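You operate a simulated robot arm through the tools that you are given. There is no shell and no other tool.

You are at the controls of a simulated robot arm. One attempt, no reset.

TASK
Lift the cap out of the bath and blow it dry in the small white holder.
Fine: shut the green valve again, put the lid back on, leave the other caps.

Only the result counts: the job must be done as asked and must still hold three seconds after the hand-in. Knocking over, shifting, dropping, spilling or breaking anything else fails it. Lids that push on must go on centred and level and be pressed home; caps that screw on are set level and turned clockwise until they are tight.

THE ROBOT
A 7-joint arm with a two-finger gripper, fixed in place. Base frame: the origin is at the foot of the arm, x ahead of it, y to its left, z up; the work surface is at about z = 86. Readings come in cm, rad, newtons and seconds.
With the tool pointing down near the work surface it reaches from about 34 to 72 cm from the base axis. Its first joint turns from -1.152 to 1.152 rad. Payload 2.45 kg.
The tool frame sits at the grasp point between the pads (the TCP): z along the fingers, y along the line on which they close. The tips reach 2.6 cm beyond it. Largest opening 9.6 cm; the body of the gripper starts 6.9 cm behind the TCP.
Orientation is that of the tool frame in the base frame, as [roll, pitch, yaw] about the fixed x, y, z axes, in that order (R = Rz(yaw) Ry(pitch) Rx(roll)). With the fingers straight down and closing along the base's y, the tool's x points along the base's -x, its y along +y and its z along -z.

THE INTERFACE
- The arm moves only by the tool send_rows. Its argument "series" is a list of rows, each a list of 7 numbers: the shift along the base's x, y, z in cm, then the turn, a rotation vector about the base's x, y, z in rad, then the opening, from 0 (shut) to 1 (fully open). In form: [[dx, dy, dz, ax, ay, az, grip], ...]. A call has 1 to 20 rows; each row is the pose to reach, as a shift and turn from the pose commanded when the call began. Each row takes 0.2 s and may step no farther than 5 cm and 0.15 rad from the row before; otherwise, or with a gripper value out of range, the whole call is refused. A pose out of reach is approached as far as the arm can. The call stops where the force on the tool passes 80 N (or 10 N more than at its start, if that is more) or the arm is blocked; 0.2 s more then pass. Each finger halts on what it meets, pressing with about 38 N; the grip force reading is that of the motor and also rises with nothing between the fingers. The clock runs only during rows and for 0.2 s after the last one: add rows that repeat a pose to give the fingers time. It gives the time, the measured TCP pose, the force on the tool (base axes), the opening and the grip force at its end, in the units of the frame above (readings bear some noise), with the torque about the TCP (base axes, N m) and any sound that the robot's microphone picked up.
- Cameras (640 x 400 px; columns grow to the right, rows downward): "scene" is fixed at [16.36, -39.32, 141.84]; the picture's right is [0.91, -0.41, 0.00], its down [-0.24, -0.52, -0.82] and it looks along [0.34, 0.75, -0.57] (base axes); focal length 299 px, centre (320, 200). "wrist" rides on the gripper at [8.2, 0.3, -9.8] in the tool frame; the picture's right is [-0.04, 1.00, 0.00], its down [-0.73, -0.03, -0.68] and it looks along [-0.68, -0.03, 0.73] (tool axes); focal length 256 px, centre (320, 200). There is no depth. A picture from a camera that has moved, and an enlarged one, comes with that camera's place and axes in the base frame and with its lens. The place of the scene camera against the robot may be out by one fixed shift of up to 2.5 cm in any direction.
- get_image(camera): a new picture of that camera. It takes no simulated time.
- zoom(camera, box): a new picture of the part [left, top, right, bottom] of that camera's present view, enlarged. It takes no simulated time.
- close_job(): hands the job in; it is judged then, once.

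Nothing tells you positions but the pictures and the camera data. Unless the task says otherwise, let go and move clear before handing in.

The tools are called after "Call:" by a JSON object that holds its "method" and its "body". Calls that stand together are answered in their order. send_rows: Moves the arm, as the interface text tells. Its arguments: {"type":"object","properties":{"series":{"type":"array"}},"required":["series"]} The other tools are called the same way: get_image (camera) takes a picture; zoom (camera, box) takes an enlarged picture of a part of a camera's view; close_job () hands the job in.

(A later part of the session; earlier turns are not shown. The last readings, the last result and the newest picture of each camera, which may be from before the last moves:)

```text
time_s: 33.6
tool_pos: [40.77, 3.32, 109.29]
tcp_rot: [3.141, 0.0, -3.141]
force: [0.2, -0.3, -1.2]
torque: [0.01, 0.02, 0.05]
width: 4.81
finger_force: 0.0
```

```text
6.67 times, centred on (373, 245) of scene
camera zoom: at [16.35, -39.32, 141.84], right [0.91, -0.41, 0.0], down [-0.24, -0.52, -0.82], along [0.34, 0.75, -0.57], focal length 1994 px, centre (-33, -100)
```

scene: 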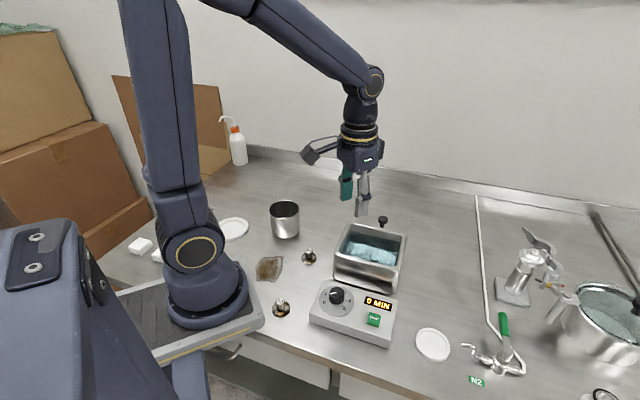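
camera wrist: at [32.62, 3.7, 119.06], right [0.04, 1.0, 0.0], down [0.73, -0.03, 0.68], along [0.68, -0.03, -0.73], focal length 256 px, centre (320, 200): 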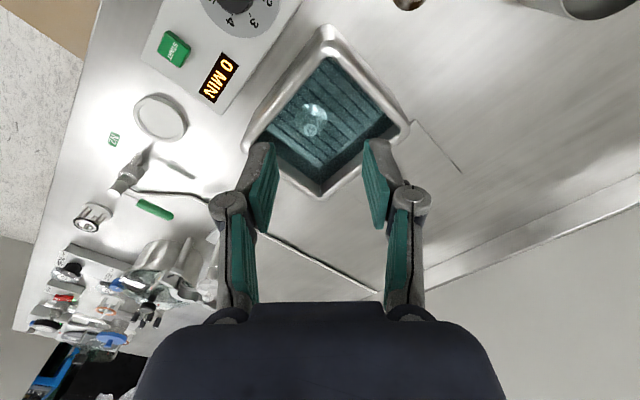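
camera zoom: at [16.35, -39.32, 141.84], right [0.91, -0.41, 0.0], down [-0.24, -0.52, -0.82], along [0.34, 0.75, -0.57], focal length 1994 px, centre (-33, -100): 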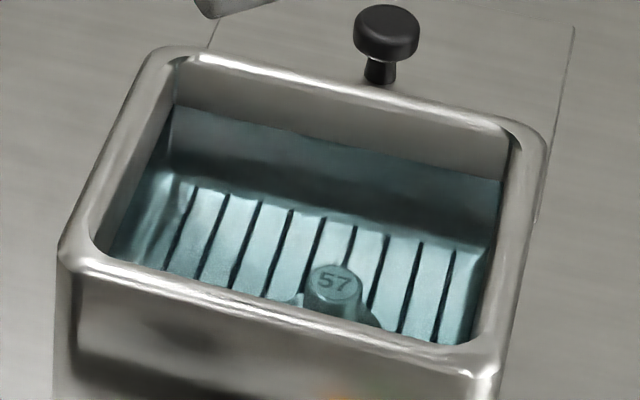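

Call:
{"method": "zoom", "body": {"camera": "wrist", "box": [230, 20, 422, 140]}}

Call:
{"method": "zoom", "body": {"camera": "wrist", "box": [270, 80, 366, 140]}}

Call:
{"method": "zoom", "body": {"camera": "wrist", "box": [230, 100, 470, 250]}}

```text
3.33 times, centred on (326, 80) of wrist
camera zoom: at [32.62, 3.7, 119.06], right [0.04, 1.0, 0.0], down [0.73, -0.03, 0.68], along [0.68, -0.03, -0.73], focal length 853 px, centre (300, 600)
```

zoom: 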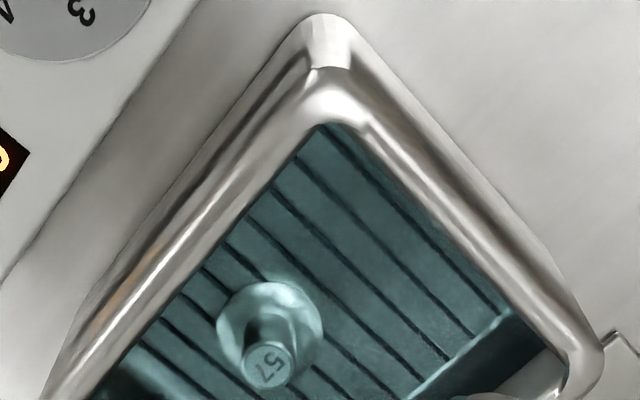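

```text
6.67 times, centred on (318, 110) of wrist
camera zoom: at [32.62, 3.7, 119.06], right [0.04, 1.0, 0.0], down [0.73, -0.03, 0.68], along [0.68, -0.03, -0.73], focal length 1707 px, centre (333, 800)
```

zoom: 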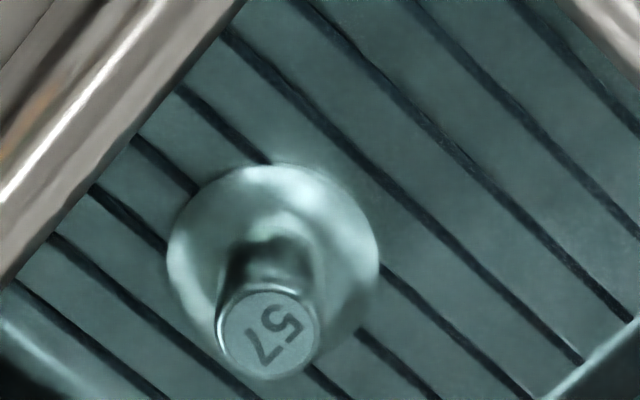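

```text
2.67 times, centred on (350, 175) of wrist
camera zoom: at [32.62, 3.7, 119.06], right [0.04, 1.0, 0.0], down [0.73, -0.03, 0.68], along [0.68, -0.03, -0.73], focal length 683 px, centre (240, 267)
```

zoom: 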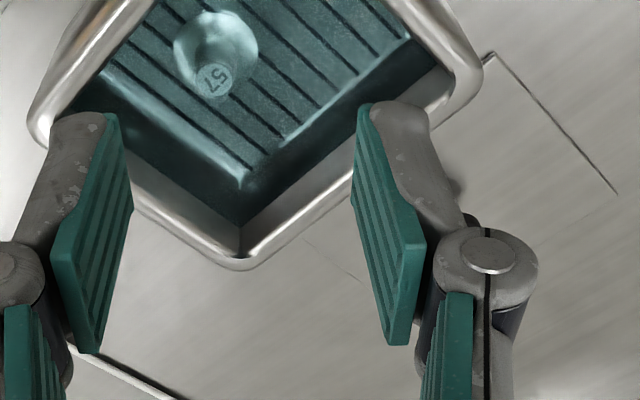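

Triangulating both cameras, the cap stem top is at about (47.15, 1.85, 91.3), with a flange about 4 cm wide near z 88.5 and a stem about 1.8 cm wide. I'll position above it and take another look.

Call:
{"method": "send_rows", "body": {"series": [[2, -0.5, -2, 0, 0, 0, 0.5], [4, -1, -5, 0, 0, 0, 0.5], [6.3, -1.47, -8, 0, 0, 0, 0.45], [6.3, -1.47, -10, 0, 0, 0, 0.42], [6.3, -1.47, -11, 0, 0, 0, 0.42], [6.3, -1.47, -11, 0, 0, 0, 0.42]]}}

Call:
{"method": "get_image", "body": {"camera": "wrist"}}

Call:
{"method": "zoom", "body": {"camera": "scene", "box": [325, 205, 421, 265]}}

```text
time_s: 35.0
tool_pos: [47.21, 2.0, 98.13]
tcp_rot: [3.142, 0.0, -3.142]
force: [-0.4, -1.0, 1.3]
torque: [0.0, 0.02, 0.03]
width: 4.05
finger_force: 0.1
```

```text
taken
camera wrist: at [38.95, 2.34, 107.99], right [0.04, 1.0, 0.0], down [0.73, -0.03, 0.68], along [0.68, -0.03, -0.73], focal length 256 px, centre (320, 200)
```

wrist: 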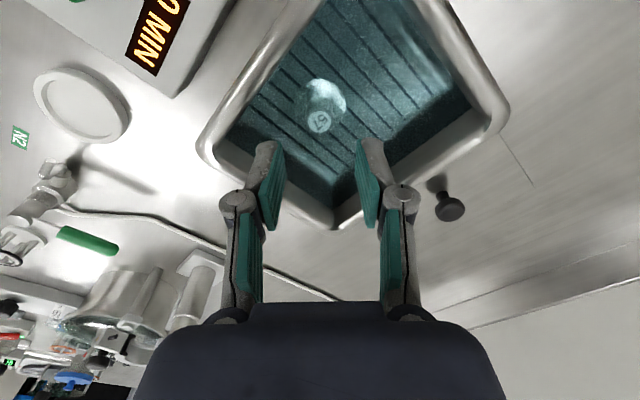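

```text
6.67 times, centred on (373, 235) of scene
camera zoom: at [16.36, -39.32, 141.84], right [0.91, -0.41, 0.0], down [-0.24, -0.52, -0.82], along [0.34, 0.75, -0.57], focal length 1994 px, centre (-33, -33)
```

zoom: 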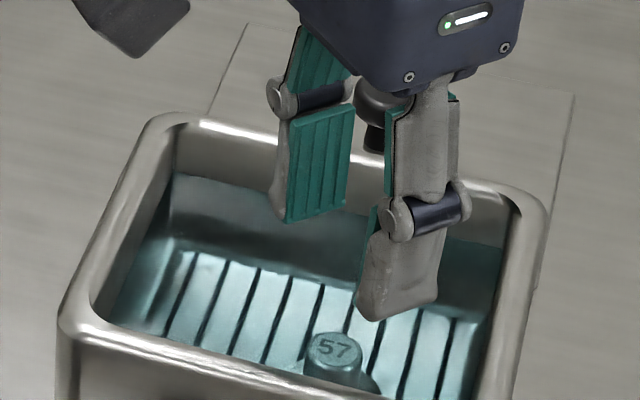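

Call:
{"method": "zoom", "body": {"camera": "wrist", "box": [272, 65, 368, 125]}}

Call:
{"method": "zoom", "body": {"camera": "wrist", "box": [180, 0, 520, 212]}}

```text
6.67 times, centred on (320, 95) of wrist
camera zoom: at [38.95, 2.34, 107.99], right [0.04, 1.0, 0.0], down [0.73, -0.03, 0.68], along [0.68, -0.03, -0.73], focal length 1707 px, centre (320, 900)
```

zoom: 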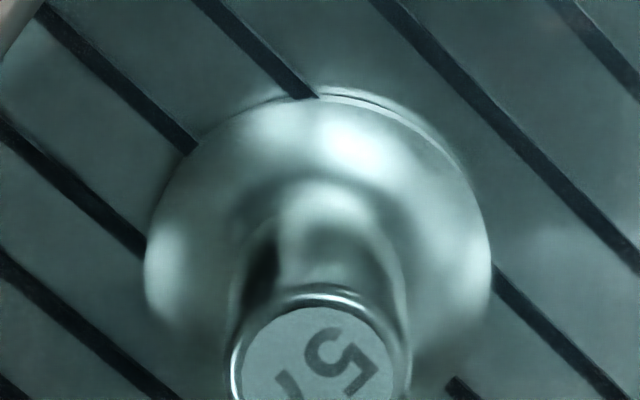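

```text
1.88 times, centred on (350, 106) of wrist
camera zoom: at [38.95, 2.34, 107.99], right [0.04, 1.0, 0.0], down [0.73, -0.03, 0.68], along [0.68, -0.03, -0.73], focal length 482 px, centre (264, 377)
```

zoom: 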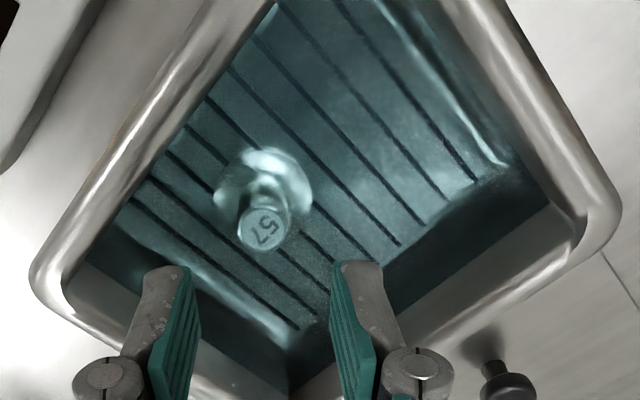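

Stem centre estimates agree with the TCP, (47.1, 1.97). I'll descend so the tips sit just above the flange and then look.

Call:
{"method": "send_rows", "body": {"series": [[-0.1, 0, -1.5, 0, 0, 0, 0.42], [-0.1, 0, -3, 0, 0, 0, 0.42], [-0.1, 0, -4.5, 0, 0, 0, 0.42], [-0.1, 0, -5.5, 0, 0, 0, 0.42], [-0.1, 0, -6.2, 0, 0, 0, 0.42], [-0.1, 0, -6.2, 0, 0, 0, 0.42]]}}

Call:
{"method": "get_image", "body": {"camera": "wrist"}}

Call:
{"method": "zoom", "body": {"camera": "wrist", "box": [256, 110, 384, 190]}}

Call:
{"method": "zoom", "body": {"camera": "scene", "box": [325, 210, 421, 270]}}

```text
time_s: 36.4
tool_pos: [46.99, 1.83, 91.93]
tcp_rot: [-3.142, 0.0, -3.141]
force: [0.5, -0.1, -0.1]
torque: [0.0, 0.02, 0.0]
width: 4.05
finger_force: 0.1
```

```text
taken
camera wrist: at [38.87, 2.05, 101.84], right [0.04, 1.0, 0.0], down [0.73, -0.03, 0.68], along [0.68, -0.03, -0.73], focal length 256 px, centre (320, 200)
```

wrist: 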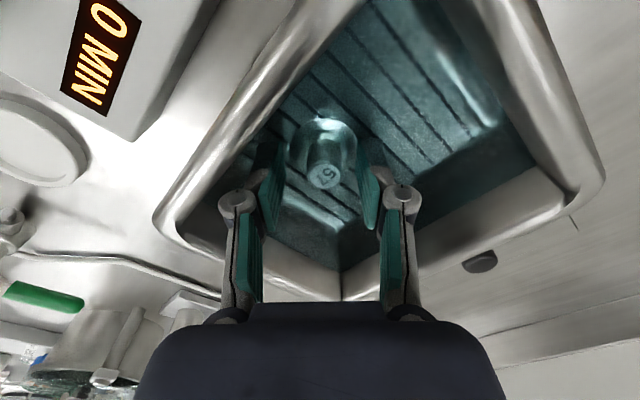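

```text
5.00 times, centred on (320, 150) of wrist
camera zoom: at [38.87, 2.05, 101.84], right [0.04, 1.0, 0.0], down [0.73, -0.03, 0.68], along [0.68, -0.03, -0.73], focal length 1280 px, centre (320, 450)
```

zoom: 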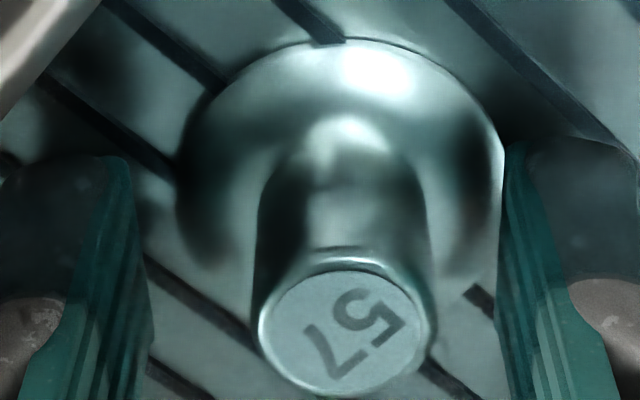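

```text
6.67 times, centred on (373, 240) of scene
camera zoom: at [16.36, -39.32, 141.84], right [0.91, -0.41, 0.0], down [-0.24, -0.52, -0.82], along [0.34, 0.75, -0.57], focal length 1994 px, centre (-33, -67)
```

zoom: 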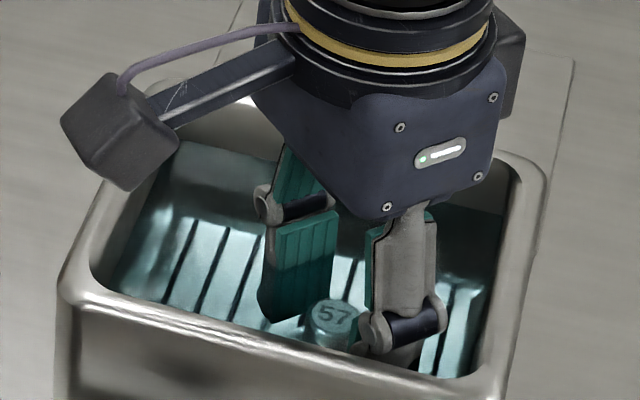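

The tips straddle the stem just above the flange. I'll shift +0.15 cm in y to centre, then close.

Call:
{"method": "send_rows", "body": {"series": [[0.05, 0.15, 0, 0, 0, 0, 0.42], [0.05, 0.15, 0, 0, 0, 0, 0.3], [0.05, 0.15, 0, 0, 0, 0, 0.2], [0.05, 0.15, 0, 0, 0, 0, 0.1], [0.05, 0.15, 0, 0, 0, 0, 0], [0.05, 0.15, 0, 0, 0, 0, 0], [0.05, 0.15, 0, 0, 0, 0, 0]]}}

Call:
{"method": "zoom", "body": {"camera": "wrist", "box": [256, 110, 384, 190]}}

```text
time_s: 38.0
tool_pos: [47.13, 1.93, 92.02]
tcp_rot: [-3.141, 0.0, 3.142]
force: [-0.4, -0.3, 1.3]
torque: [-0.01, -0.01, 0.05]
width: 1.83
finger_force: 38.1
```

```text
5.00 times, centred on (320, 150) of wrist
camera zoom: at [38.89, 2.23, 101.88], right [0.04, 1.0, 0.0], down [0.73, -0.03, 0.68], along [0.68, -0.03, -0.73], focal length 1280 px, centre (320, 450)
```

zoom: 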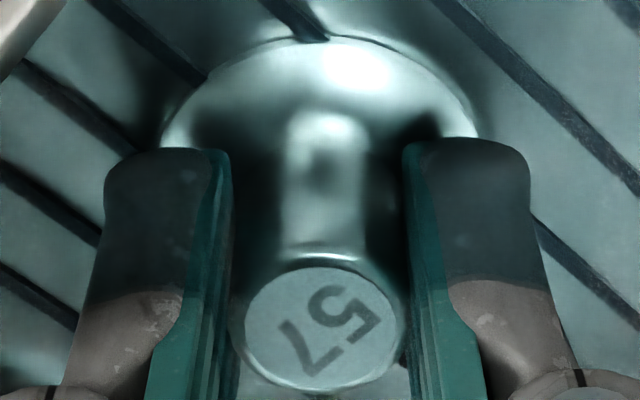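

Gripped at 1.83 cm with 38 N. I'll lift slowly and let it drip over the bath.

Call:
{"method": "send_rows", "body": {"series": [[0, 0, 0.1, 0, 0, 0, 0], [0, 0, 0.3, 0, 0, 0, 0], [0, 0, 0.6, 0, 0, 0, 0], [0, 0, 1.0, 0, 0, 0, 0], [0, 0, 1.5, 0, 0, 0, 0], [0, 0, 2.0, 0, 0, 0, 0], [0, 0, 2.6, 0, 0, 0, 0], [0, 0, 3.2, 0, 0, 0, 0], [0, 0, 3.8, 0, 0, 0, 0], [0, 0, 4.5, 0, 0, 0, 0], [0, 0, 5.2, 0, 0, 0, 0], [0, 0, 6.0, 0, 0, 0, 0], [0, 0, 6.8, 0, 0, 0, 0], [0, 0, 7.6, 0, 0, 0, 0], [0, 0, 8.2, 0, 0, 0, 0], [0, 0, 8.7, 0, 0, 0, 0], [0, 0, 9, 0, 0, 0, 0], [0, 0, 9, 0, 0, 0, 0]]}}

Call:
{"method": "get_image", "body": {"camera": "wrist"}}

Call:
{"method": "zoom", "body": {"camera": "scene", "box": [325, 185, 453, 265]}}

```text
time_s: 41.8
tool_pos: [47.05, 1.98, 100.97]
tcp_rot: [3.141, 0.002, -3.141]
force: [0.6, 1.1, -1.1]
torque: [-0.01, 0.01, 0.04]
width: 1.85
finger_force: 38.3
```

```text
taken
camera wrist: at [38.87, 2.32, 110.81], right [0.04, 1.0, 0.0], down [0.73, -0.03, 0.68], along [0.68, -0.03, -0.73], focal length 256 px, centre (320, 200)
```

wrist: 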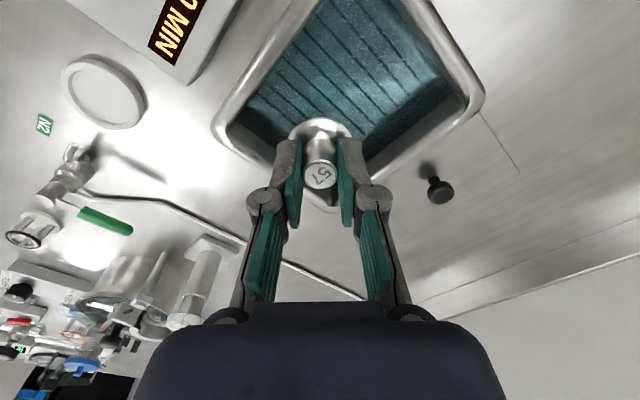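

```text
5.00 times, centred on (389, 225) of scene
camera zoom: at [16.36, -39.32, 141.84], right [0.91, -0.41, 0.0], down [-0.24, -0.52, -0.82], along [0.34, 0.75, -0.57], focal length 1496 px, centre (-25, 75)
```

zoom: 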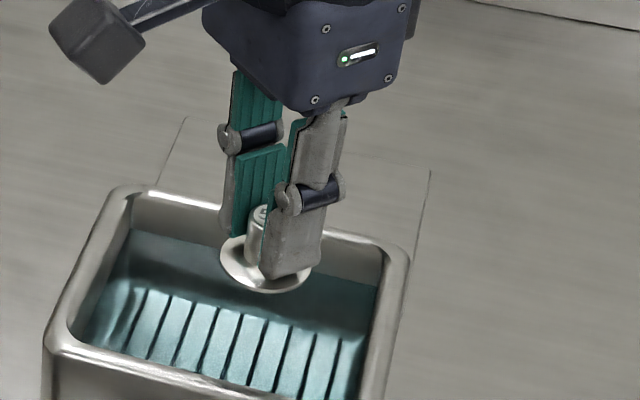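

The cap is out and held level. I'll let it drain for a moment, then carry it towards the white dish and turn the gripper 45° so the fingers stay clear of the nozzle.

Call:
{"method": "send_rows", "body": {"series": [[0, 0, 0, 0, 0, 0, 0], [0, 0, 0, 0, 0, 0, 0], [0, 0, 0, 0, 0, 0, 0], [0, 0, 0, 0, 0, 0, 0], [0, 0, 0, 0, 0, 0, 0], [0, 0, 0, 0, 0, 0, 0], [0, 0, 0, 0, 0, 0, 0], [0, 0, 0.5, 0, 0, 0, 0], [0, 0, 1.2, 0, 0, 0, 0], [0, 0, 2, 0, 0, 0, 0]]}}

Call:
{"method": "send_rows", "body": {"series": [[0, -0.4, 0, 0, 0, -0.03, 0], [0, -1.2, 0, 0, 0, -0.08, 0], [0, -2.4, 0, 0, 0, -0.15, 0], [0, -3.8, 0, 0, 0, -0.22, 0], [0, -5.2, 0, 0, 0, -0.29, 0], [0, -6.6, 0, 0, 0, -0.36, 0], [0, -8.0, 0, 0, 0, -0.43, 0], [0, -9.4, 0, 0, 0, -0.5, 0], [0, -10.8, 0, 0, 0, -0.57, 0], [0, -12.2, 0, 0, 0, -0.63, 0], [0, -13.6, 0, 0, 0, -0.68, 0], [0, -15.0, 0, 0, 0, -0.72, 0], [0, -16.4, 0, 0, 0, -0.75, 0], [0, -17.8, 0, 0, 0, -0.77, 0], [0, -19, 0, 0, 0, -0.785, 0], [0, -20, 0, 0, 0, -0.785, 0], [0, -20.4, 0, 0, 0, -0.785, 0], [0, -20.4, 0, 0, 0, -0.785, 0]]}}

Call:
{"method": "get_image", "body": {"camera": "wrist"}}

Call:
{"method": "get_image", "body": {"camera": "scene"}}

```text
time_s: 44.0
tool_pos: [46.95, 1.93, 102.91]
tcp_rot: [3.141, 0.002, 3.14]
force: [1.0, 0.9, -0.8]
torque: [-0.03, 0.0, 0.01]
width: 1.88
finger_force: 38.4
```

```text
time_s: 47.8
tool_pos: [47.05, -18.49, 103.0]
tcp_rot: [3.141, 0.001, 2.356]
force: [-0.7, -0.3, -0.4]
torque: [-0.04, -0.01, 0.03]
width: 1.83
finger_force: 38.1
```

```text
taken
camera wrist: at [41.52, -12.49, 112.83], right [0.73, 0.68, 0.0], down [0.5, -0.54, 0.68], along [0.46, -0.5, -0.73], focal length 256 px, centre (320, 200)
```

wrist: 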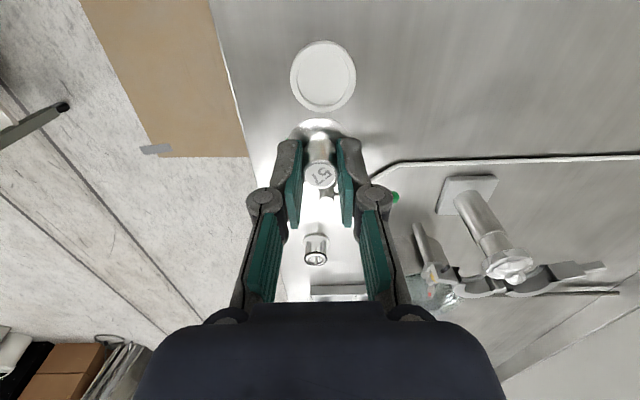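

```text
taken
```

scene: 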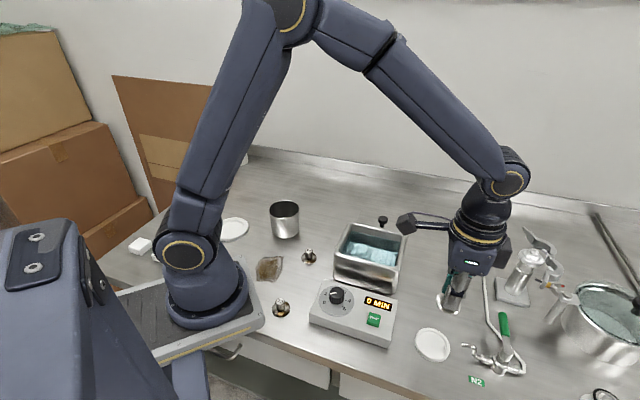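

Call:
{"method": "zoom", "body": {"camera": "wrist", "box": [270, 30, 374, 95]}}

Call:
{"method": "zoom", "body": {"camera": "scene", "box": [400, 310, 528, 390]}}

Call:
{"method": "zoom", "body": {"camera": "wrist", "box": [270, 100, 430, 200]}}

```text
6.15 times, centred on (322, 62) of wrist
camera zoom: at [41.52, -12.49, 112.83], right [0.73, 0.68, 0.0], down [0.5, -0.54, 0.68], along [0.46, -0.5, -0.73], focal length 1575 px, centre (308, 1046)
```

zoom: 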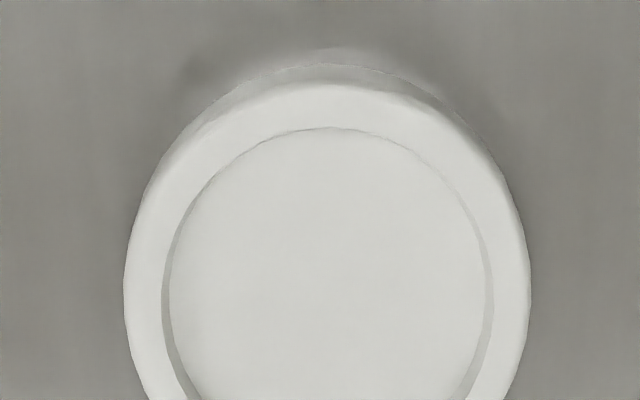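

```text
5.00 times, centred on (464, 350) of scene
camera zoom: at [16.36, -39.32, 141.84], right [0.91, -0.41, 0.0], down [-0.24, -0.52, -0.82], along [0.34, 0.75, -0.57], focal length 1496 px, centre (-400, -550)
```

zoom: 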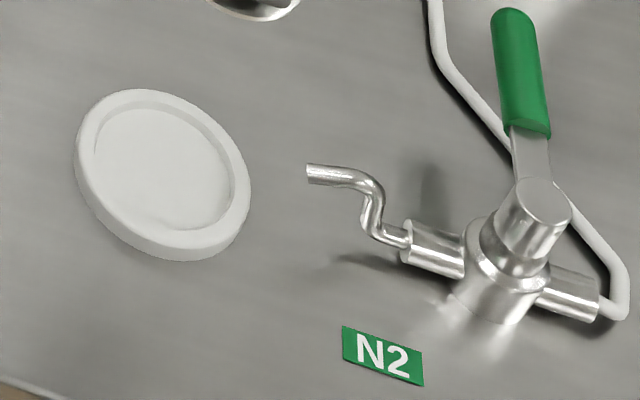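

```text
4.00 times, centred on (350, 150) of wrist
camera zoom: at [41.52, -12.49, 112.83], right [0.73, 0.68, 0.0], down [0.5, -0.54, 0.68], along [0.46, -0.5, -0.73], focal length 1024 px, centre (200, 400)
```

zoom: 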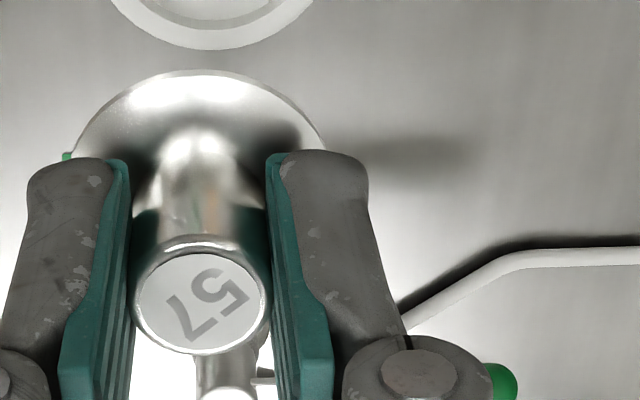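

The dish centre is about (47.1, -18.3). The recess radius is about 2.5 and the flange about 2. The nozzle tip is near (50.3, -21.7, 90), aimed horizontally at the dish. I'll lower partway and check alignment.

Call:
{"method": "send_rows", "body": {"series": [[0.05, 0.1, -0.5, 0, 0, 0, 0], [0.05, 0.1, -1.5, 0, 0, 0, 0], [0.05, 0.1, -2.7, 0, 0, 0, 0], [0.05, 0.1, -3.9, 0, 0, 0, 0], [0.05, 0.1, -5.1, 0, 0, 0, 0], [0.05, 0.1, -6.3, 0, 0, 0, 0], [0.05, 0.1, -7.4, 0, 0, 0, 0], [0.05, 0.1, -8.3, 0, 0, 0, 0], [0.05, 0.1, -9, 0, 0, 0, 0], [0.05, 0.1, -9.5, 0, 0, 0, 0], [0.05, 0.1, -9.5, 0, 0, 0, 0]]}}

Call:
{"method": "get_image", "body": {"camera": "wrist"}}

Call:
{"method": "zoom", "body": {"camera": "wrist", "box": [256, 100, 384, 180]}}

Call:
{"method": "zoom", "body": {"camera": "scene", "box": [400, 300, 528, 380]}}

```text
time_s: 50.2
tool_pos: [46.98, -18.21, 93.34]
tcp_rot: [-3.141, -0.001, 2.358]
force: [0.0, 0.5, -0.6]
torque: [0.01, 0.04, -0.01]
width: 1.85
finger_force: 37.8
```

```text
taken
camera wrist: at [41.49, -12.33, 103.31], right [0.73, 0.68, 0.0], down [0.5, -0.54, 0.68], along [0.46, -0.5, -0.73], focal length 256 px, centre (320, 200)
```

wrist: 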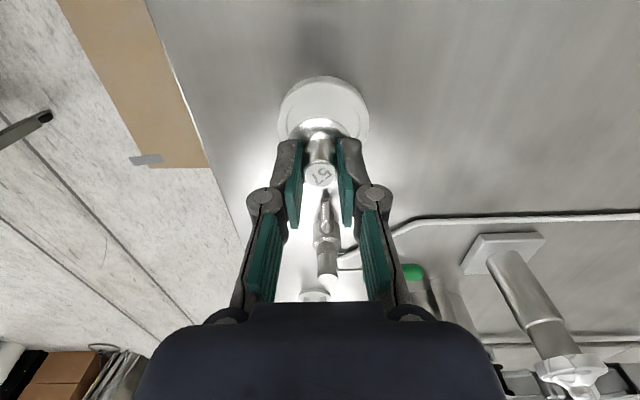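

```text
5.00 times, centred on (320, 140) of wrist
camera zoom: at [41.49, -12.33, 103.31], right [0.73, 0.68, 0.0], down [0.5, -0.54, 0.68], along [0.46, -0.5, -0.73], focal length 1280 px, centre (320, 500)
```

zoom: 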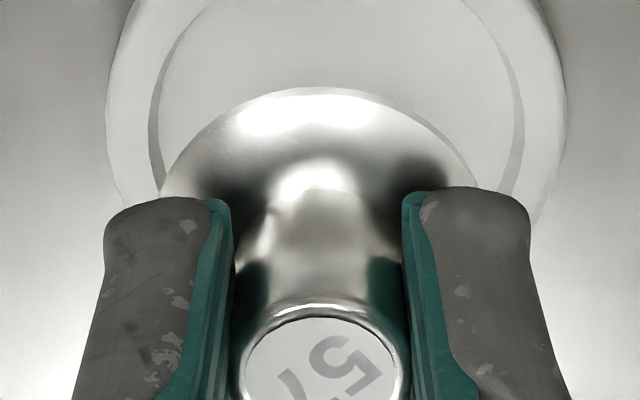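

```text
5.00 times, centred on (464, 340) of scene
camera zoom: at [16.36, -39.32, 141.84], right [0.91, -0.41, 0.0], down [-0.24, -0.52, -0.82], along [0.34, 0.75, -0.57], focal length 1496 px, centre (-400, -500)
```

zoom: 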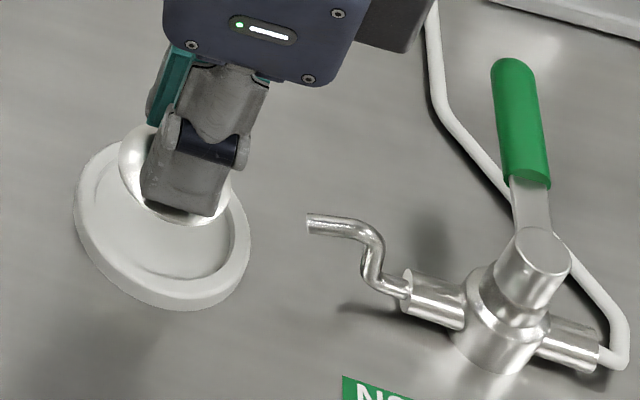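

Call:
{"method": "zoom", "body": {"camera": "wrist", "box": [272, 65, 376, 130]}}

Call:
{"method": "zoom", "body": {"camera": "scene", "box": [408, 315, 456, 345]}}

```text
6.15 times, centred on (324, 98) of wrist
camera zoom: at [41.49, -12.33, 103.31], right [0.73, 0.68, 0.0], down [0.5, -0.54, 0.68], along [0.46, -0.5, -0.73], focal length 1575 px, centre (295, 831)
```

zoom: 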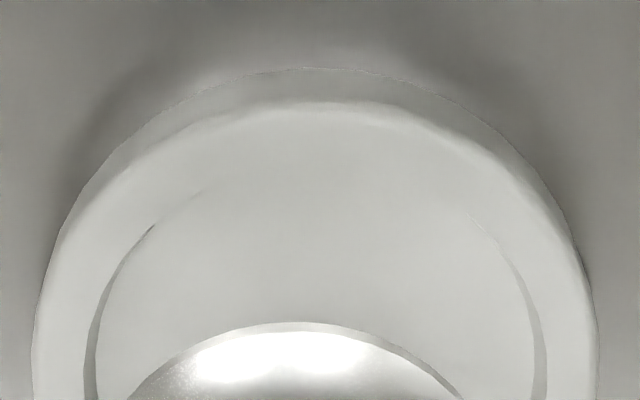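

```text
13.33 times, centred on (432, 330) of scene
camera zoom: at [16.36, -39.32, 141.84], right [0.91, -0.41, 0.0], down [-0.24, -0.52, -0.82], along [0.34, 0.75, -0.57], focal length 3989 px, centre (-1173, -1533)
```

zoom: 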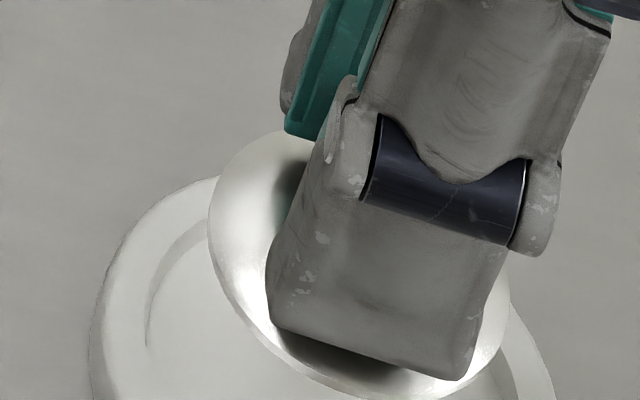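

The dish centre is about 0.3 cm in +x from the cap. I'll shift by that and lower gently.

Call:
{"method": "send_rows", "body": {"series": [[0.15, 0.03, 0, 0, 0, 0, 0], [0.3, 0.05, 0, 0, 0, 0, 0], [0.3, 0.05, -0.4, 0, 0, 0, 0], [0.3, 0.05, -0.9, 0, 0, 0, 0], [0.3, 0.05, -1.4, 0, 0, 0, 0], [0.3, 0.05, -1.9, 0, 0, 0, 0], [0.3, 0.05, -2.2, 0, 0, 0, 0], [0.3, 0.05, -2.2, 0, 0, 0, 0]]}}

Call:
{"method": "zoom", "body": {"camera": "wrist", "box": [256, 70, 384, 150]}}

Call:
{"method": "zoom", "body": {"camera": "scene", "box": [400, 310, 480, 360]}}

```text
time_s: 52.0
tool_pos: [47.16, -18.09, 91.26]
tcp_rot: [3.141, 0.0, 2.358]
force: [0.4, -0.5, -0.4]
torque: [0.01, -0.03, 0.0]
width: 1.87
finger_force: 37.9
```

```text
5.00 times, centred on (320, 110) of wrist
camera zoom: at [41.79, -12.25, 101.12], right [0.73, 0.68, 0.0], down [0.5, -0.54, 0.68], along [0.46, -0.5, -0.73], focal length 1280 px, centre (320, 650)
```

zoom: 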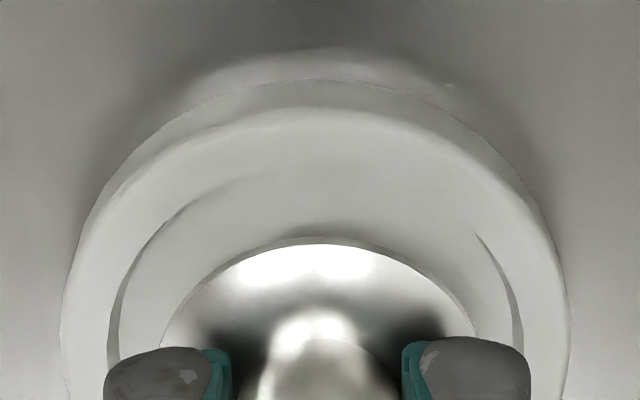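

```text
8.00 times, centred on (440, 335) of scene
camera zoom: at [16.36, -39.32, 141.84], right [0.91, -0.41, 0.0], down [-0.24, -0.52, -0.82], along [0.34, 0.75, -0.57], focal length 2393 px, centre (-640, -880)
```

zoom: 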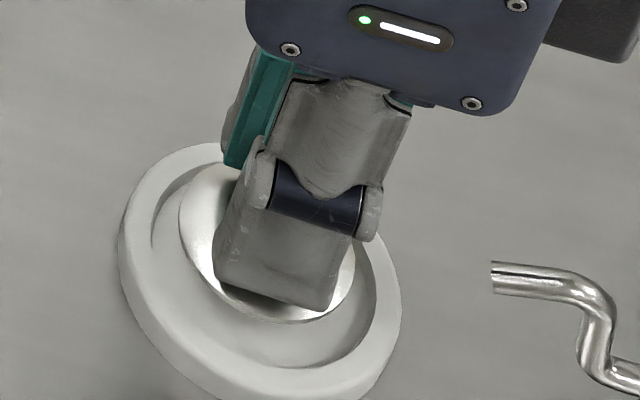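

Call:
{"method": "send_rows", "body": {"series": [[0, 0, -0.2, 0, 0, 0, 0], [0, 0, -0.4, 0, 0, 0, 0], [0, 0, -0.4, 0, 0, 0, 0]]}}

Call:
{"method": "zoom", "body": {"camera": "wrist", "box": [256, 70, 384, 150]}}

Call:
{"method": "zoom", "body": {"camera": "scene", "box": [400, 310, 480, 360]}}

```text
time_s: 52.8
tool_pos: [47.34, -18.26, 90.98]
tcp_rot: [3.141, -0.001, 2.357]
force: [0.1, 0.4, -0.9]
torque: [-0.02, -0.02, 0.03]
width: 1.85
finger_force: 37.6
```

```text
5.00 times, centred on (320, 110) of wrist
camera zoom: at [41.77, -12.24, 100.74], right [0.73, 0.68, 0.0], down [0.5, -0.54, 0.68], along [0.46, -0.5, -0.73], focal length 1280 px, centre (320, 650)
```

zoom: 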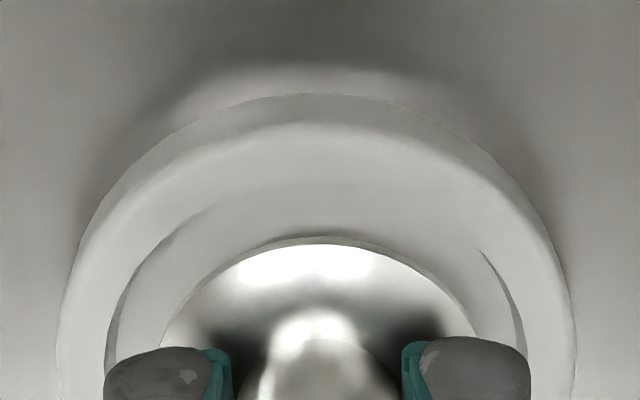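

```text
8.00 times, centred on (440, 335) of scene
camera zoom: at [16.36, -39.32, 141.84], right [0.91, -0.41, 0.0], down [-0.24, -0.52, -0.82], along [0.34, 0.75, -0.57], focal length 2393 px, centre (-640, -880)
```

zoom: 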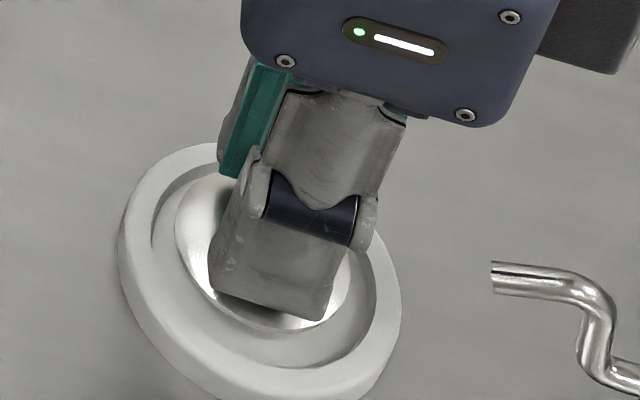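

It's well centred. I'll keep lowering in small steps to feel for contact.

Call:
{"method": "send_rows", "body": {"series": [[0, 0, -0.1, 0, 0, 0, 0], [0, 0, -0.2, 0, 0, 0, 0], [0, 0, -0.3, 0, 0, 0, 0], [0, 0, -0.3, 0, 0, 0, 0]]}}

Call:
{"method": "send_rows", "body": {"series": [[0, 0, -0.1, 0, 0, 0, 0], [0, 0, -0.2, 0, 0, 0, 0], [0, 0, -0.2, 0, 0, 0, 0]]}}

```text
time_s: 53.8
tool_pos: [47.3, -18.2, 90.66]
tcp_rot: [3.141, 0.001, 2.358]
force: [-0.5, -0.3, -0.8]
torque: [0.02, -0.01, 0.03]
width: 1.86
finger_force: 38.2
```

```text
time_s: 54.6
tool_pos: [47.39, -18.12, 90.37]
tcp_rot: [3.14, -0.001, 2.357]
force: [1.0, 0.6, -1.7]
torque: [-0.01, -0.02, -0.02]
width: 1.85
finger_force: 38.3
```

Call:
{"method": "send_rows", "body": {"series": [[0, 0, -0.1, 0, 0, 0, 0], [0, 0, -0.2, 0, 0, 0, 0], [0, 0, -0.2, 0, 0, 0, 0]]}}

Call:
{"method": "zoom", "body": {"camera": "wrist", "box": [256, 70, 384, 150]}}

Call:
{"method": "zoom", "body": {"camera": "scene", "box": [400, 310, 480, 360]}}

```text
time_s: 55.4
tool_pos: [47.4, -18.22, 90.23]
tcp_rot: [3.139, 0.003, 2.358]
force: [-3.0, 1.6, 13.7]
torque: [0.05, 0.12, -0.02]
width: 1.82
finger_force: 38.3
```

```text
5.00 times, centred on (320, 110) of wrist
camera zoom: at [41.85, -12.22, 100.07], right [0.73, 0.68, 0.0], down [0.5, -0.54, 0.68], along [0.46, -0.5, -0.73], focal length 1280 px, centre (320, 650)
```

zoom: 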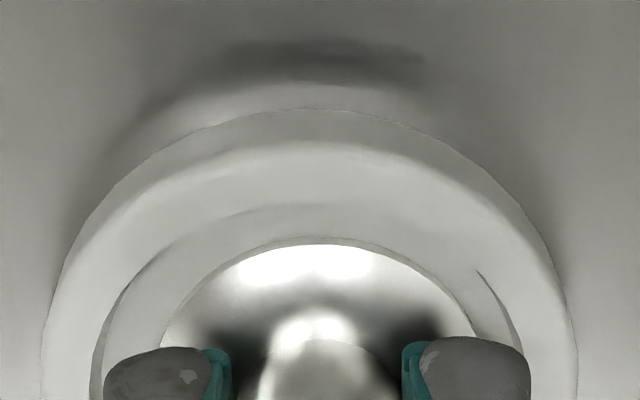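

```text
8.00 times, centred on (440, 335) of scene
camera zoom: at [16.33, -39.31, 141.85], right [0.91, -0.41, 0.0], down [-0.24, -0.52, -0.82], along [0.34, 0.75, -0.57], focal length 2393 px, centre (-640, -880)
```

zoom: 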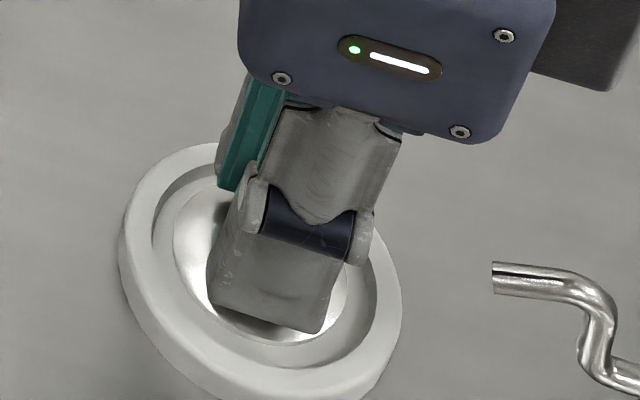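

The cap is seated in the recess (13.7 N contact). I'll release and rise straight up.

Call:
{"method": "send_rows", "body": {"series": [[0, 0, 0.1, 0, 0, 0, 0], [0, 0, 0.1, 0, 0, 0, 0.15], [0, 0, 0.1, 0, 0, 0, 0.3], [0, 0, 0.1, 0, 0, 0, 0.4], [0, 0, 0.1, 0, 0, 0, 0.4], [0, 0, 0.1, 0, 0, 0, 0.4], [0, 0, 1, 0, 0, 0, 0.4], [0, 0, 2.5, 0, 0, 0, 0.4], [0, 0, 5, 0, 0, 0, 0.4], [0, 0, 9, 0, 0, 0, 0.4], [0, 0, 13, 0, 0, 0, 0.4], [0, 0, 15, 0, 0, 0, 0.4], [0, 0, 15, 0, 0, 0, 0.4]]}}

Call:
{"method": "get_image", "body": {"camera": "wrist"}}

Call:
{"method": "zoom", "body": {"camera": "scene", "box": [400, 300, 560, 400]}}

```text
time_s: 58.2
tool_pos: [47.54, -18.21, 105.18]
tcp_rot: [3.141, 0.001, 2.357]
force: [-0.5, 0.1, -1.0]
torque: [0.01, -0.02, 0.0]
width: 3.84
finger_force: 0.0
```

```text
taken
camera wrist: at [41.98, -12.21, 115.11], right [0.73, 0.68, 0.0], down [0.5, -0.54, 0.68], along [0.46, -0.5, -0.73], focal length 256 px, centre (320, 200)
```

wrist: 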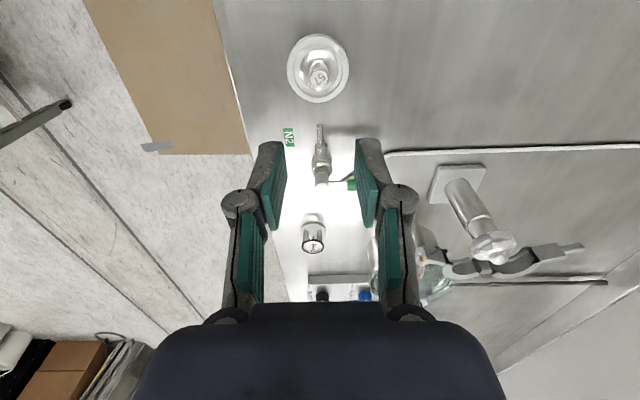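

```text
4.00 times, centred on (480, 350) of scene
camera zoom: at [16.36, -39.32, 141.84], right [0.91, -0.41, 0.0], down [-0.24, -0.52, -0.82], along [0.34, 0.75, -0.57], focal length 1197 px, centre (-320, -400)
```

zoom: 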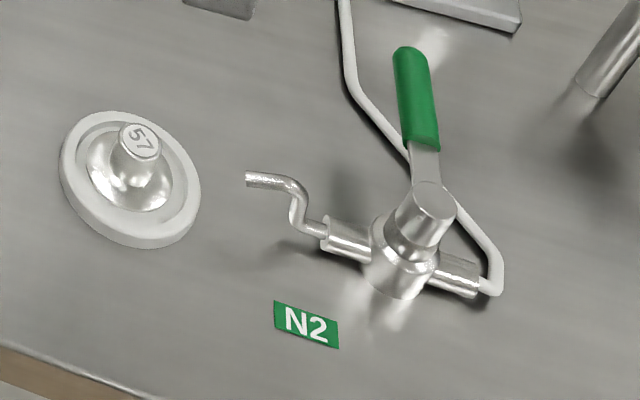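

Cap 57 sits centred in the dish in front of the nozzle. The valve pivot is near (54.8, -26.4), and the green handle points at about 42° out to (60.7, -21), perpendicular to the pipe, so it is closed. I'll turn the gripper and look at the valve for its stop.

Call:
{"method": "send_rows", "body": {"series": [[1, -0.4, 0.5, 0, 0, 0.13, 0.4], [2, -0.8, 1, 0, 0, 0.26, 0.4], [3, -1.2, 1, 0, 0, 0.39, 0.4], [4, -1.6, 1, 0, 0, 0.52, 0.4], [5, -2, 1, 0, 0, 0.65, 0.4], [6, -2.4, 1, 0, 0, 0.78, 0.4], [7, -2.8, 1, 0, 0, 0.91, 0.4], [8, -3.2, 1, 0, 0, 1.04, 0.4], [9, -3.6, 1, 0, 0, 1.17, 0.4], [10, -4, 1, 0, 0, 1.3, 0.4], [11, -4.4, 1, 0, 0, 1.43, 0.4], [11.3, -4.5, 1, 0, 0, 1.527, 0.4], [11.3, -4.5, 1, 0, 0, 1.527, 0.4]]}}

Call:
{"method": "get_image", "body": {"camera": "wrist"}}

Call:
{"method": "get_image", "body": {"camera": "scene"}}

Call:
{"method": "zoom", "body": {"camera": "scene", "box": [456, 325, 536, 375]}}

```text
time_s: 61.0
tool_pos: [58.56, -22.78, 106.29]
tcp_rot: [3.141, -0.001, -2.399]
force: [-0.4, 0.2, -0.3]
torque: [0.04, 0.0, -0.02]
width: 3.86
finger_force: 0.2
```

```text
taken
camera wrist: at [52.32, -28.13, 116.07], right [-0.65, 0.76, 0.0], down [0.56, 0.47, 0.68], along [0.52, 0.44, -0.73], focal length 256 px, centre (320, 200)
```

wrist: 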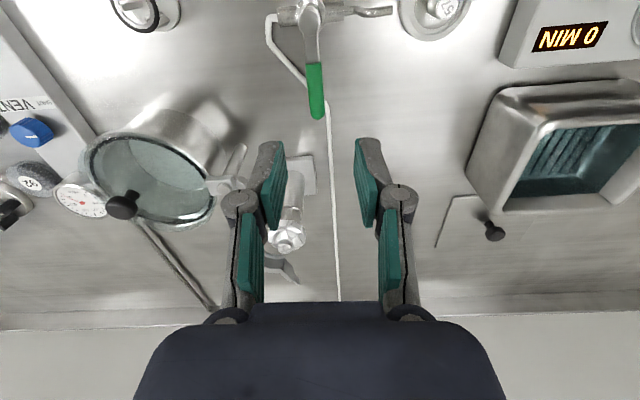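

```text
taken
```

scene: 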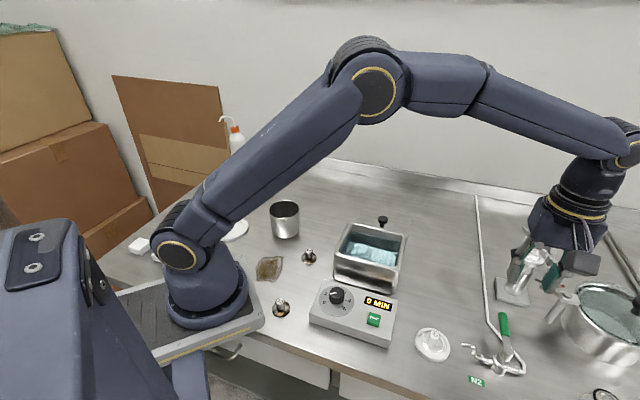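

```text
8.00 times, centred on (496, 350) of scene
camera zoom: at [16.36, -39.32, 141.84], right [0.91, -0.41, 0.0], down [-0.24, -0.52, -0.82], along [0.34, 0.75, -0.57], focal length 2393 px, centre (-1088, -1000)
```

zoom: 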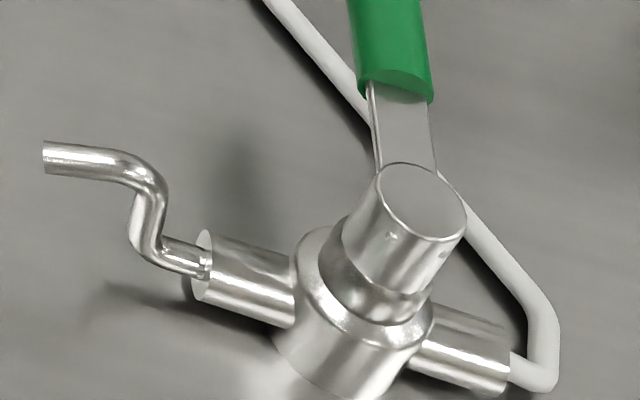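

Call:
{"method": "zoom", "body": {"camera": "wrist", "box": [256, 0, 416, 100]}}

Call:
{"method": "zoom", "body": {"camera": "wrist", "box": [280, 0, 344, 40]}}

Call:
{"method": "zoom", "body": {"camera": "wrist", "box": [230, 50, 410, 162]}}

```text
4.00 times, centred on (336, 50) of wrist
camera zoom: at [52.32, -28.13, 116.07], right [-0.65, 0.76, 0.0], down [0.56, 0.47, 0.68], along [0.52, 0.44, -0.73], focal length 1024 px, centre (256, 800)
```

zoom: 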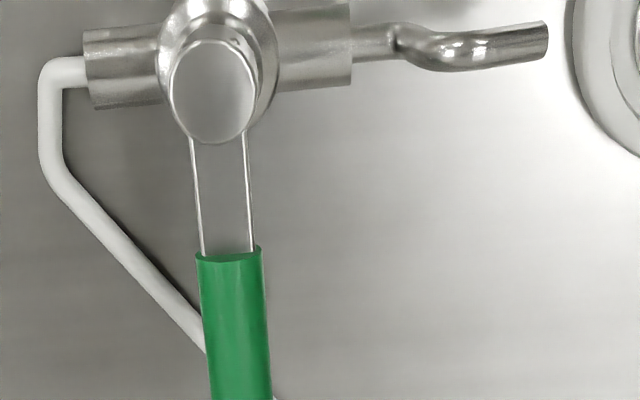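

```text
10.00 times, centred on (312, 20) of wrist
camera zoom: at [52.32, -28.13, 116.07], right [-0.65, 0.76, 0.0], down [0.56, 0.47, 0.68], along [0.52, 0.44, -0.73], focal length 2560 px, centre (400, 2000)
```

zoom: 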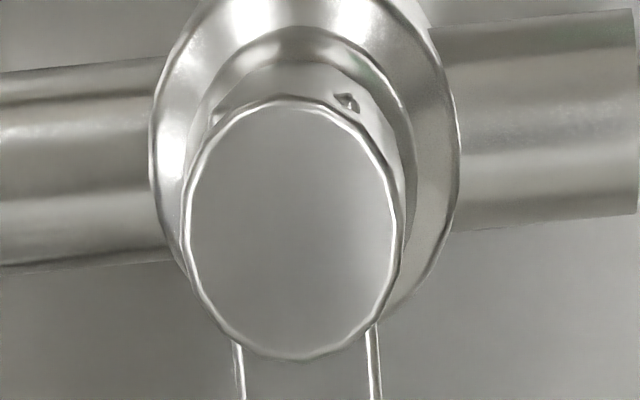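

```text
3.56 times, centred on (320, 106) of wrist
camera zoom: at [52.32, -28.13, 116.07], right [-0.65, 0.76, 0.0], down [0.56, 0.47, 0.68], along [0.52, 0.44, -0.73], focal length 910 px, centre (320, 534)
```

zoom: 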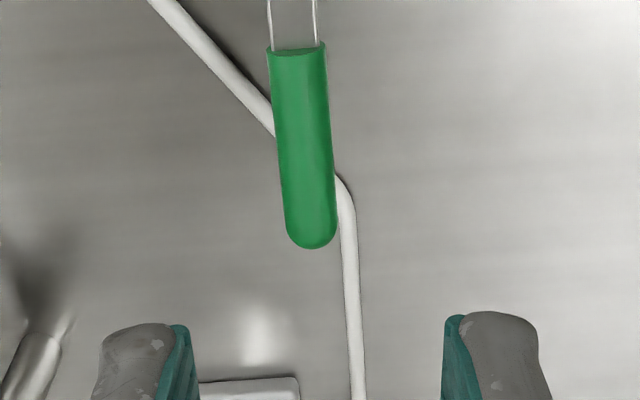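

The handle pivot is about (55.25, -26.55) with the green grip from radius 2.9 to 8.2 cm at about 43.5°. I'll lower the open fingers around it, checking partway.

Call:
{"method": "send_rows", "body": {"series": [[0.9, 0.2, -2, 0, 0, 0, 0.4], [0.9, 0.2, -4.5, 0, 0, 0, 0.4], [0.9, 0.2, -7, 0, 0, 0, 0.4], [0.9, 0.2, -9, 0, 0, 0, 0.4], [0.9, 0.2, -10, 0, 0, 0, 0.4], [0.9, 0.2, -10, 0, 0, 0, 0.4]]}}

Call:
{"method": "get_image", "body": {"camera": "wrist"}}

Call:
{"method": "zoom", "body": {"camera": "scene", "box": [440, 290, 568, 370]}}

```text
time_s: 62.4
tool_pos: [59.7, -22.55, 96.1]
tcp_rot: [-3.141, 0.002, -2.397]
force: [-0.6, 0.0, 0.0]
torque: [-0.02, 0.0, 0.0]
width: 3.87
finger_force: 0.0
```

```text
taken
camera wrist: at [53.44, -27.78, 106.0], right [-0.65, 0.76, 0.0], down [0.56, 0.47, 0.68], along [0.52, 0.44, -0.73], focal length 256 px, centre (320, 200)
```

wrist: 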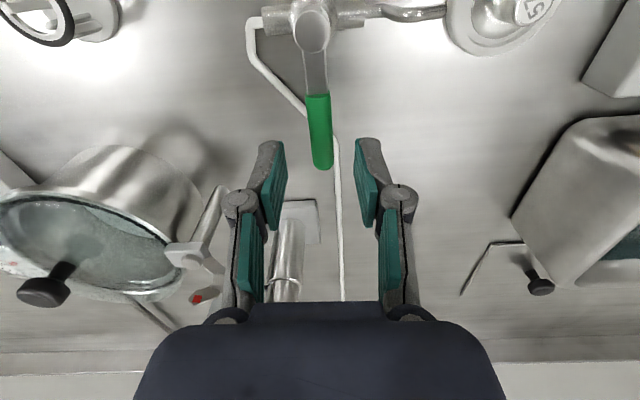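

```text
5.00 times, centred on (504, 330) of scene
camera zoom: at [16.36, -39.32, 141.84], right [0.91, -0.41, 0.0], down [-0.24, -0.52, -0.82], along [0.34, 0.75, -0.57], focal length 1496 px, centre (-600, -450)
```

zoom: 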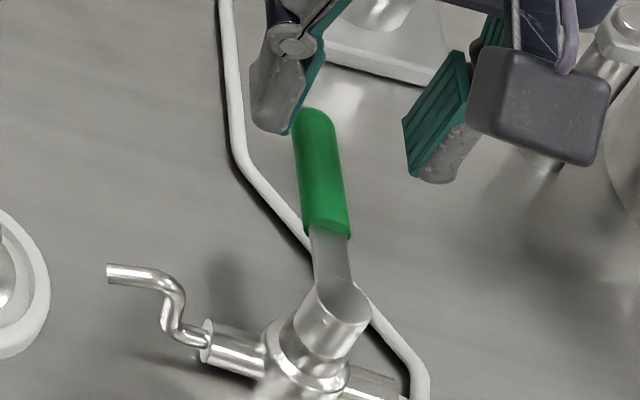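

The fingers are centred over the handle within 1 mm. I'll descend the last 4 cm and close the fingers loosely around it.

Call:
{"method": "send_rows", "body": {"series": [[-0.1, 0, -1, 0, 0, 0, 0.4], [-0.1, 0, -2, 0, 0, 0, 0.4], [-0.1, 0, -3, 0, 0, 0, 0.4], [-0.1, 0, -3.8, 0, 0, 0, 0.4], [-0.1, 0, -3.8, 0, 0, 0, 0.3], [-0.1, 0, -3.8, 0, 0, 0, 0.22], [-0.1, 0, -3.8, 0, 0, 0, 0.22]]}}

Call:
{"method": "get_image", "body": {"camera": "wrist"}}

Call:
{"method": "zoom", "body": {"camera": "scene", "box": [440, 290, 568, 370]}}

```text
time_s: 64.0
tool_pos: [59.64, -22.69, 92.46]
tcp_rot: [-3.141, -0.001, -2.4]
force: [-0.3, 0.1, 0.5]
torque: [-0.02, 0.0, 0.0]
width: 2.09
finger_force: 0.0
```

```text
taken
camera wrist: at [53.33, -27.83, 102.21], right [-0.65, 0.76, 0.0], down [0.56, 0.47, 0.68], along [0.52, 0.44, -0.73], focal length 256 px, centre (320, 200)
```

wrist: 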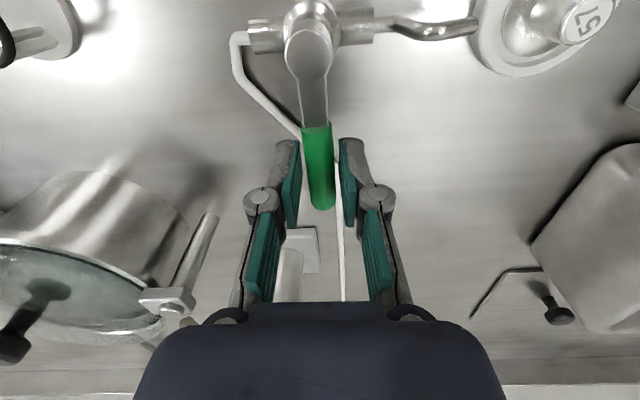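

```text
5.00 times, centred on (504, 330) of scene
camera zoom: at [16.36, -39.32, 141.84], right [0.91, -0.41, 0.0], down [-0.24, -0.52, -0.82], along [0.34, 0.75, -0.57], focal length 1496 px, centre (-600, -450)
```

zoom: 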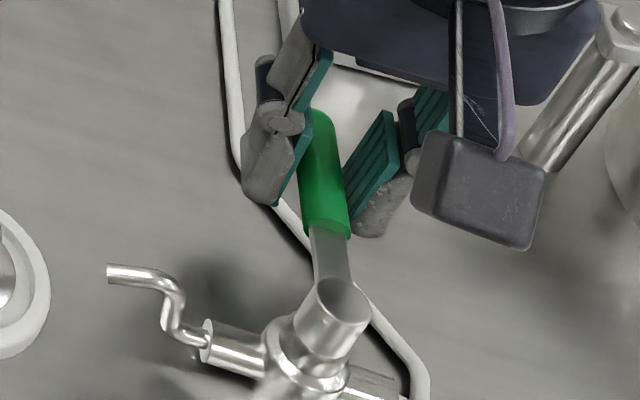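

The handle is loosely between the fingers. I'll test which way it opens with a small counter-clockwise push.

Call:
{"method": "send_rows", "body": {"series": [[-0.2, 0.2, 0, 0, 0, 0.05, 0.22], [-0.415, 0.41, 0, 0, 0, 0.1, 0.22], [-0.64, 0.6, 0, 0, 0, 0.15, 0.22], [-0.87, 0.785, 0, 0, 0, 0.2, 0.22], [-0.87, 0.785, 0, 0, 0, 0.2, 0.22]]}}

Call:
{"method": "get_image", "body": {"camera": "wrist"}}

Call:
{"method": "zoom", "body": {"camera": "scene", "box": [440, 290, 568, 370]}}

```text
time_s: 65.2
tool_pos: [58.71, -21.96, 92.49]
tcp_rot: [-3.138, -0.002, -2.202]
force: [11.3, -20.3, -4.6]
torque: [-0.18, -0.08, -0.41]
width: 3.48
finger_force: 10.0
```

```text
taken
camera wrist: at [53.6, -28.36, 102.27], right [-0.78, 0.62, 0.0], down [0.45, 0.58, 0.68], along [0.42, 0.53, -0.73], focal length 256 px, centre (320, 200)
```

wrist: 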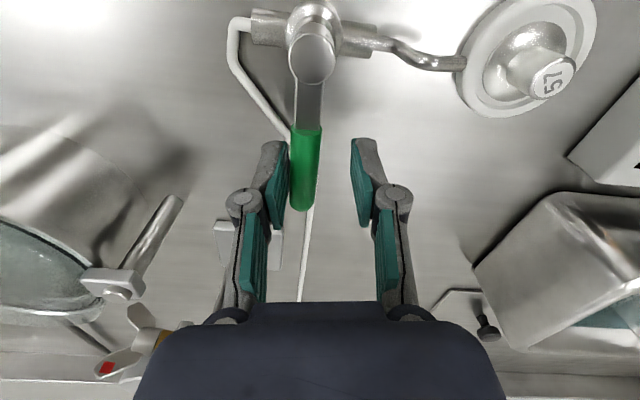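

```text
5.00 times, centred on (504, 330) of scene
camera zoom: at [16.39, -39.38, 141.82], right [0.91, -0.41, 0.0], down [-0.24, -0.52, -0.82], along [0.34, 0.75, -0.57], focal length 1496 px, centre (-600, -450)
```

zoom: 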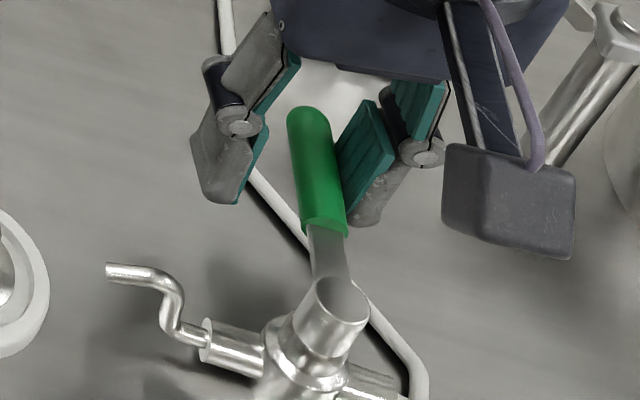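

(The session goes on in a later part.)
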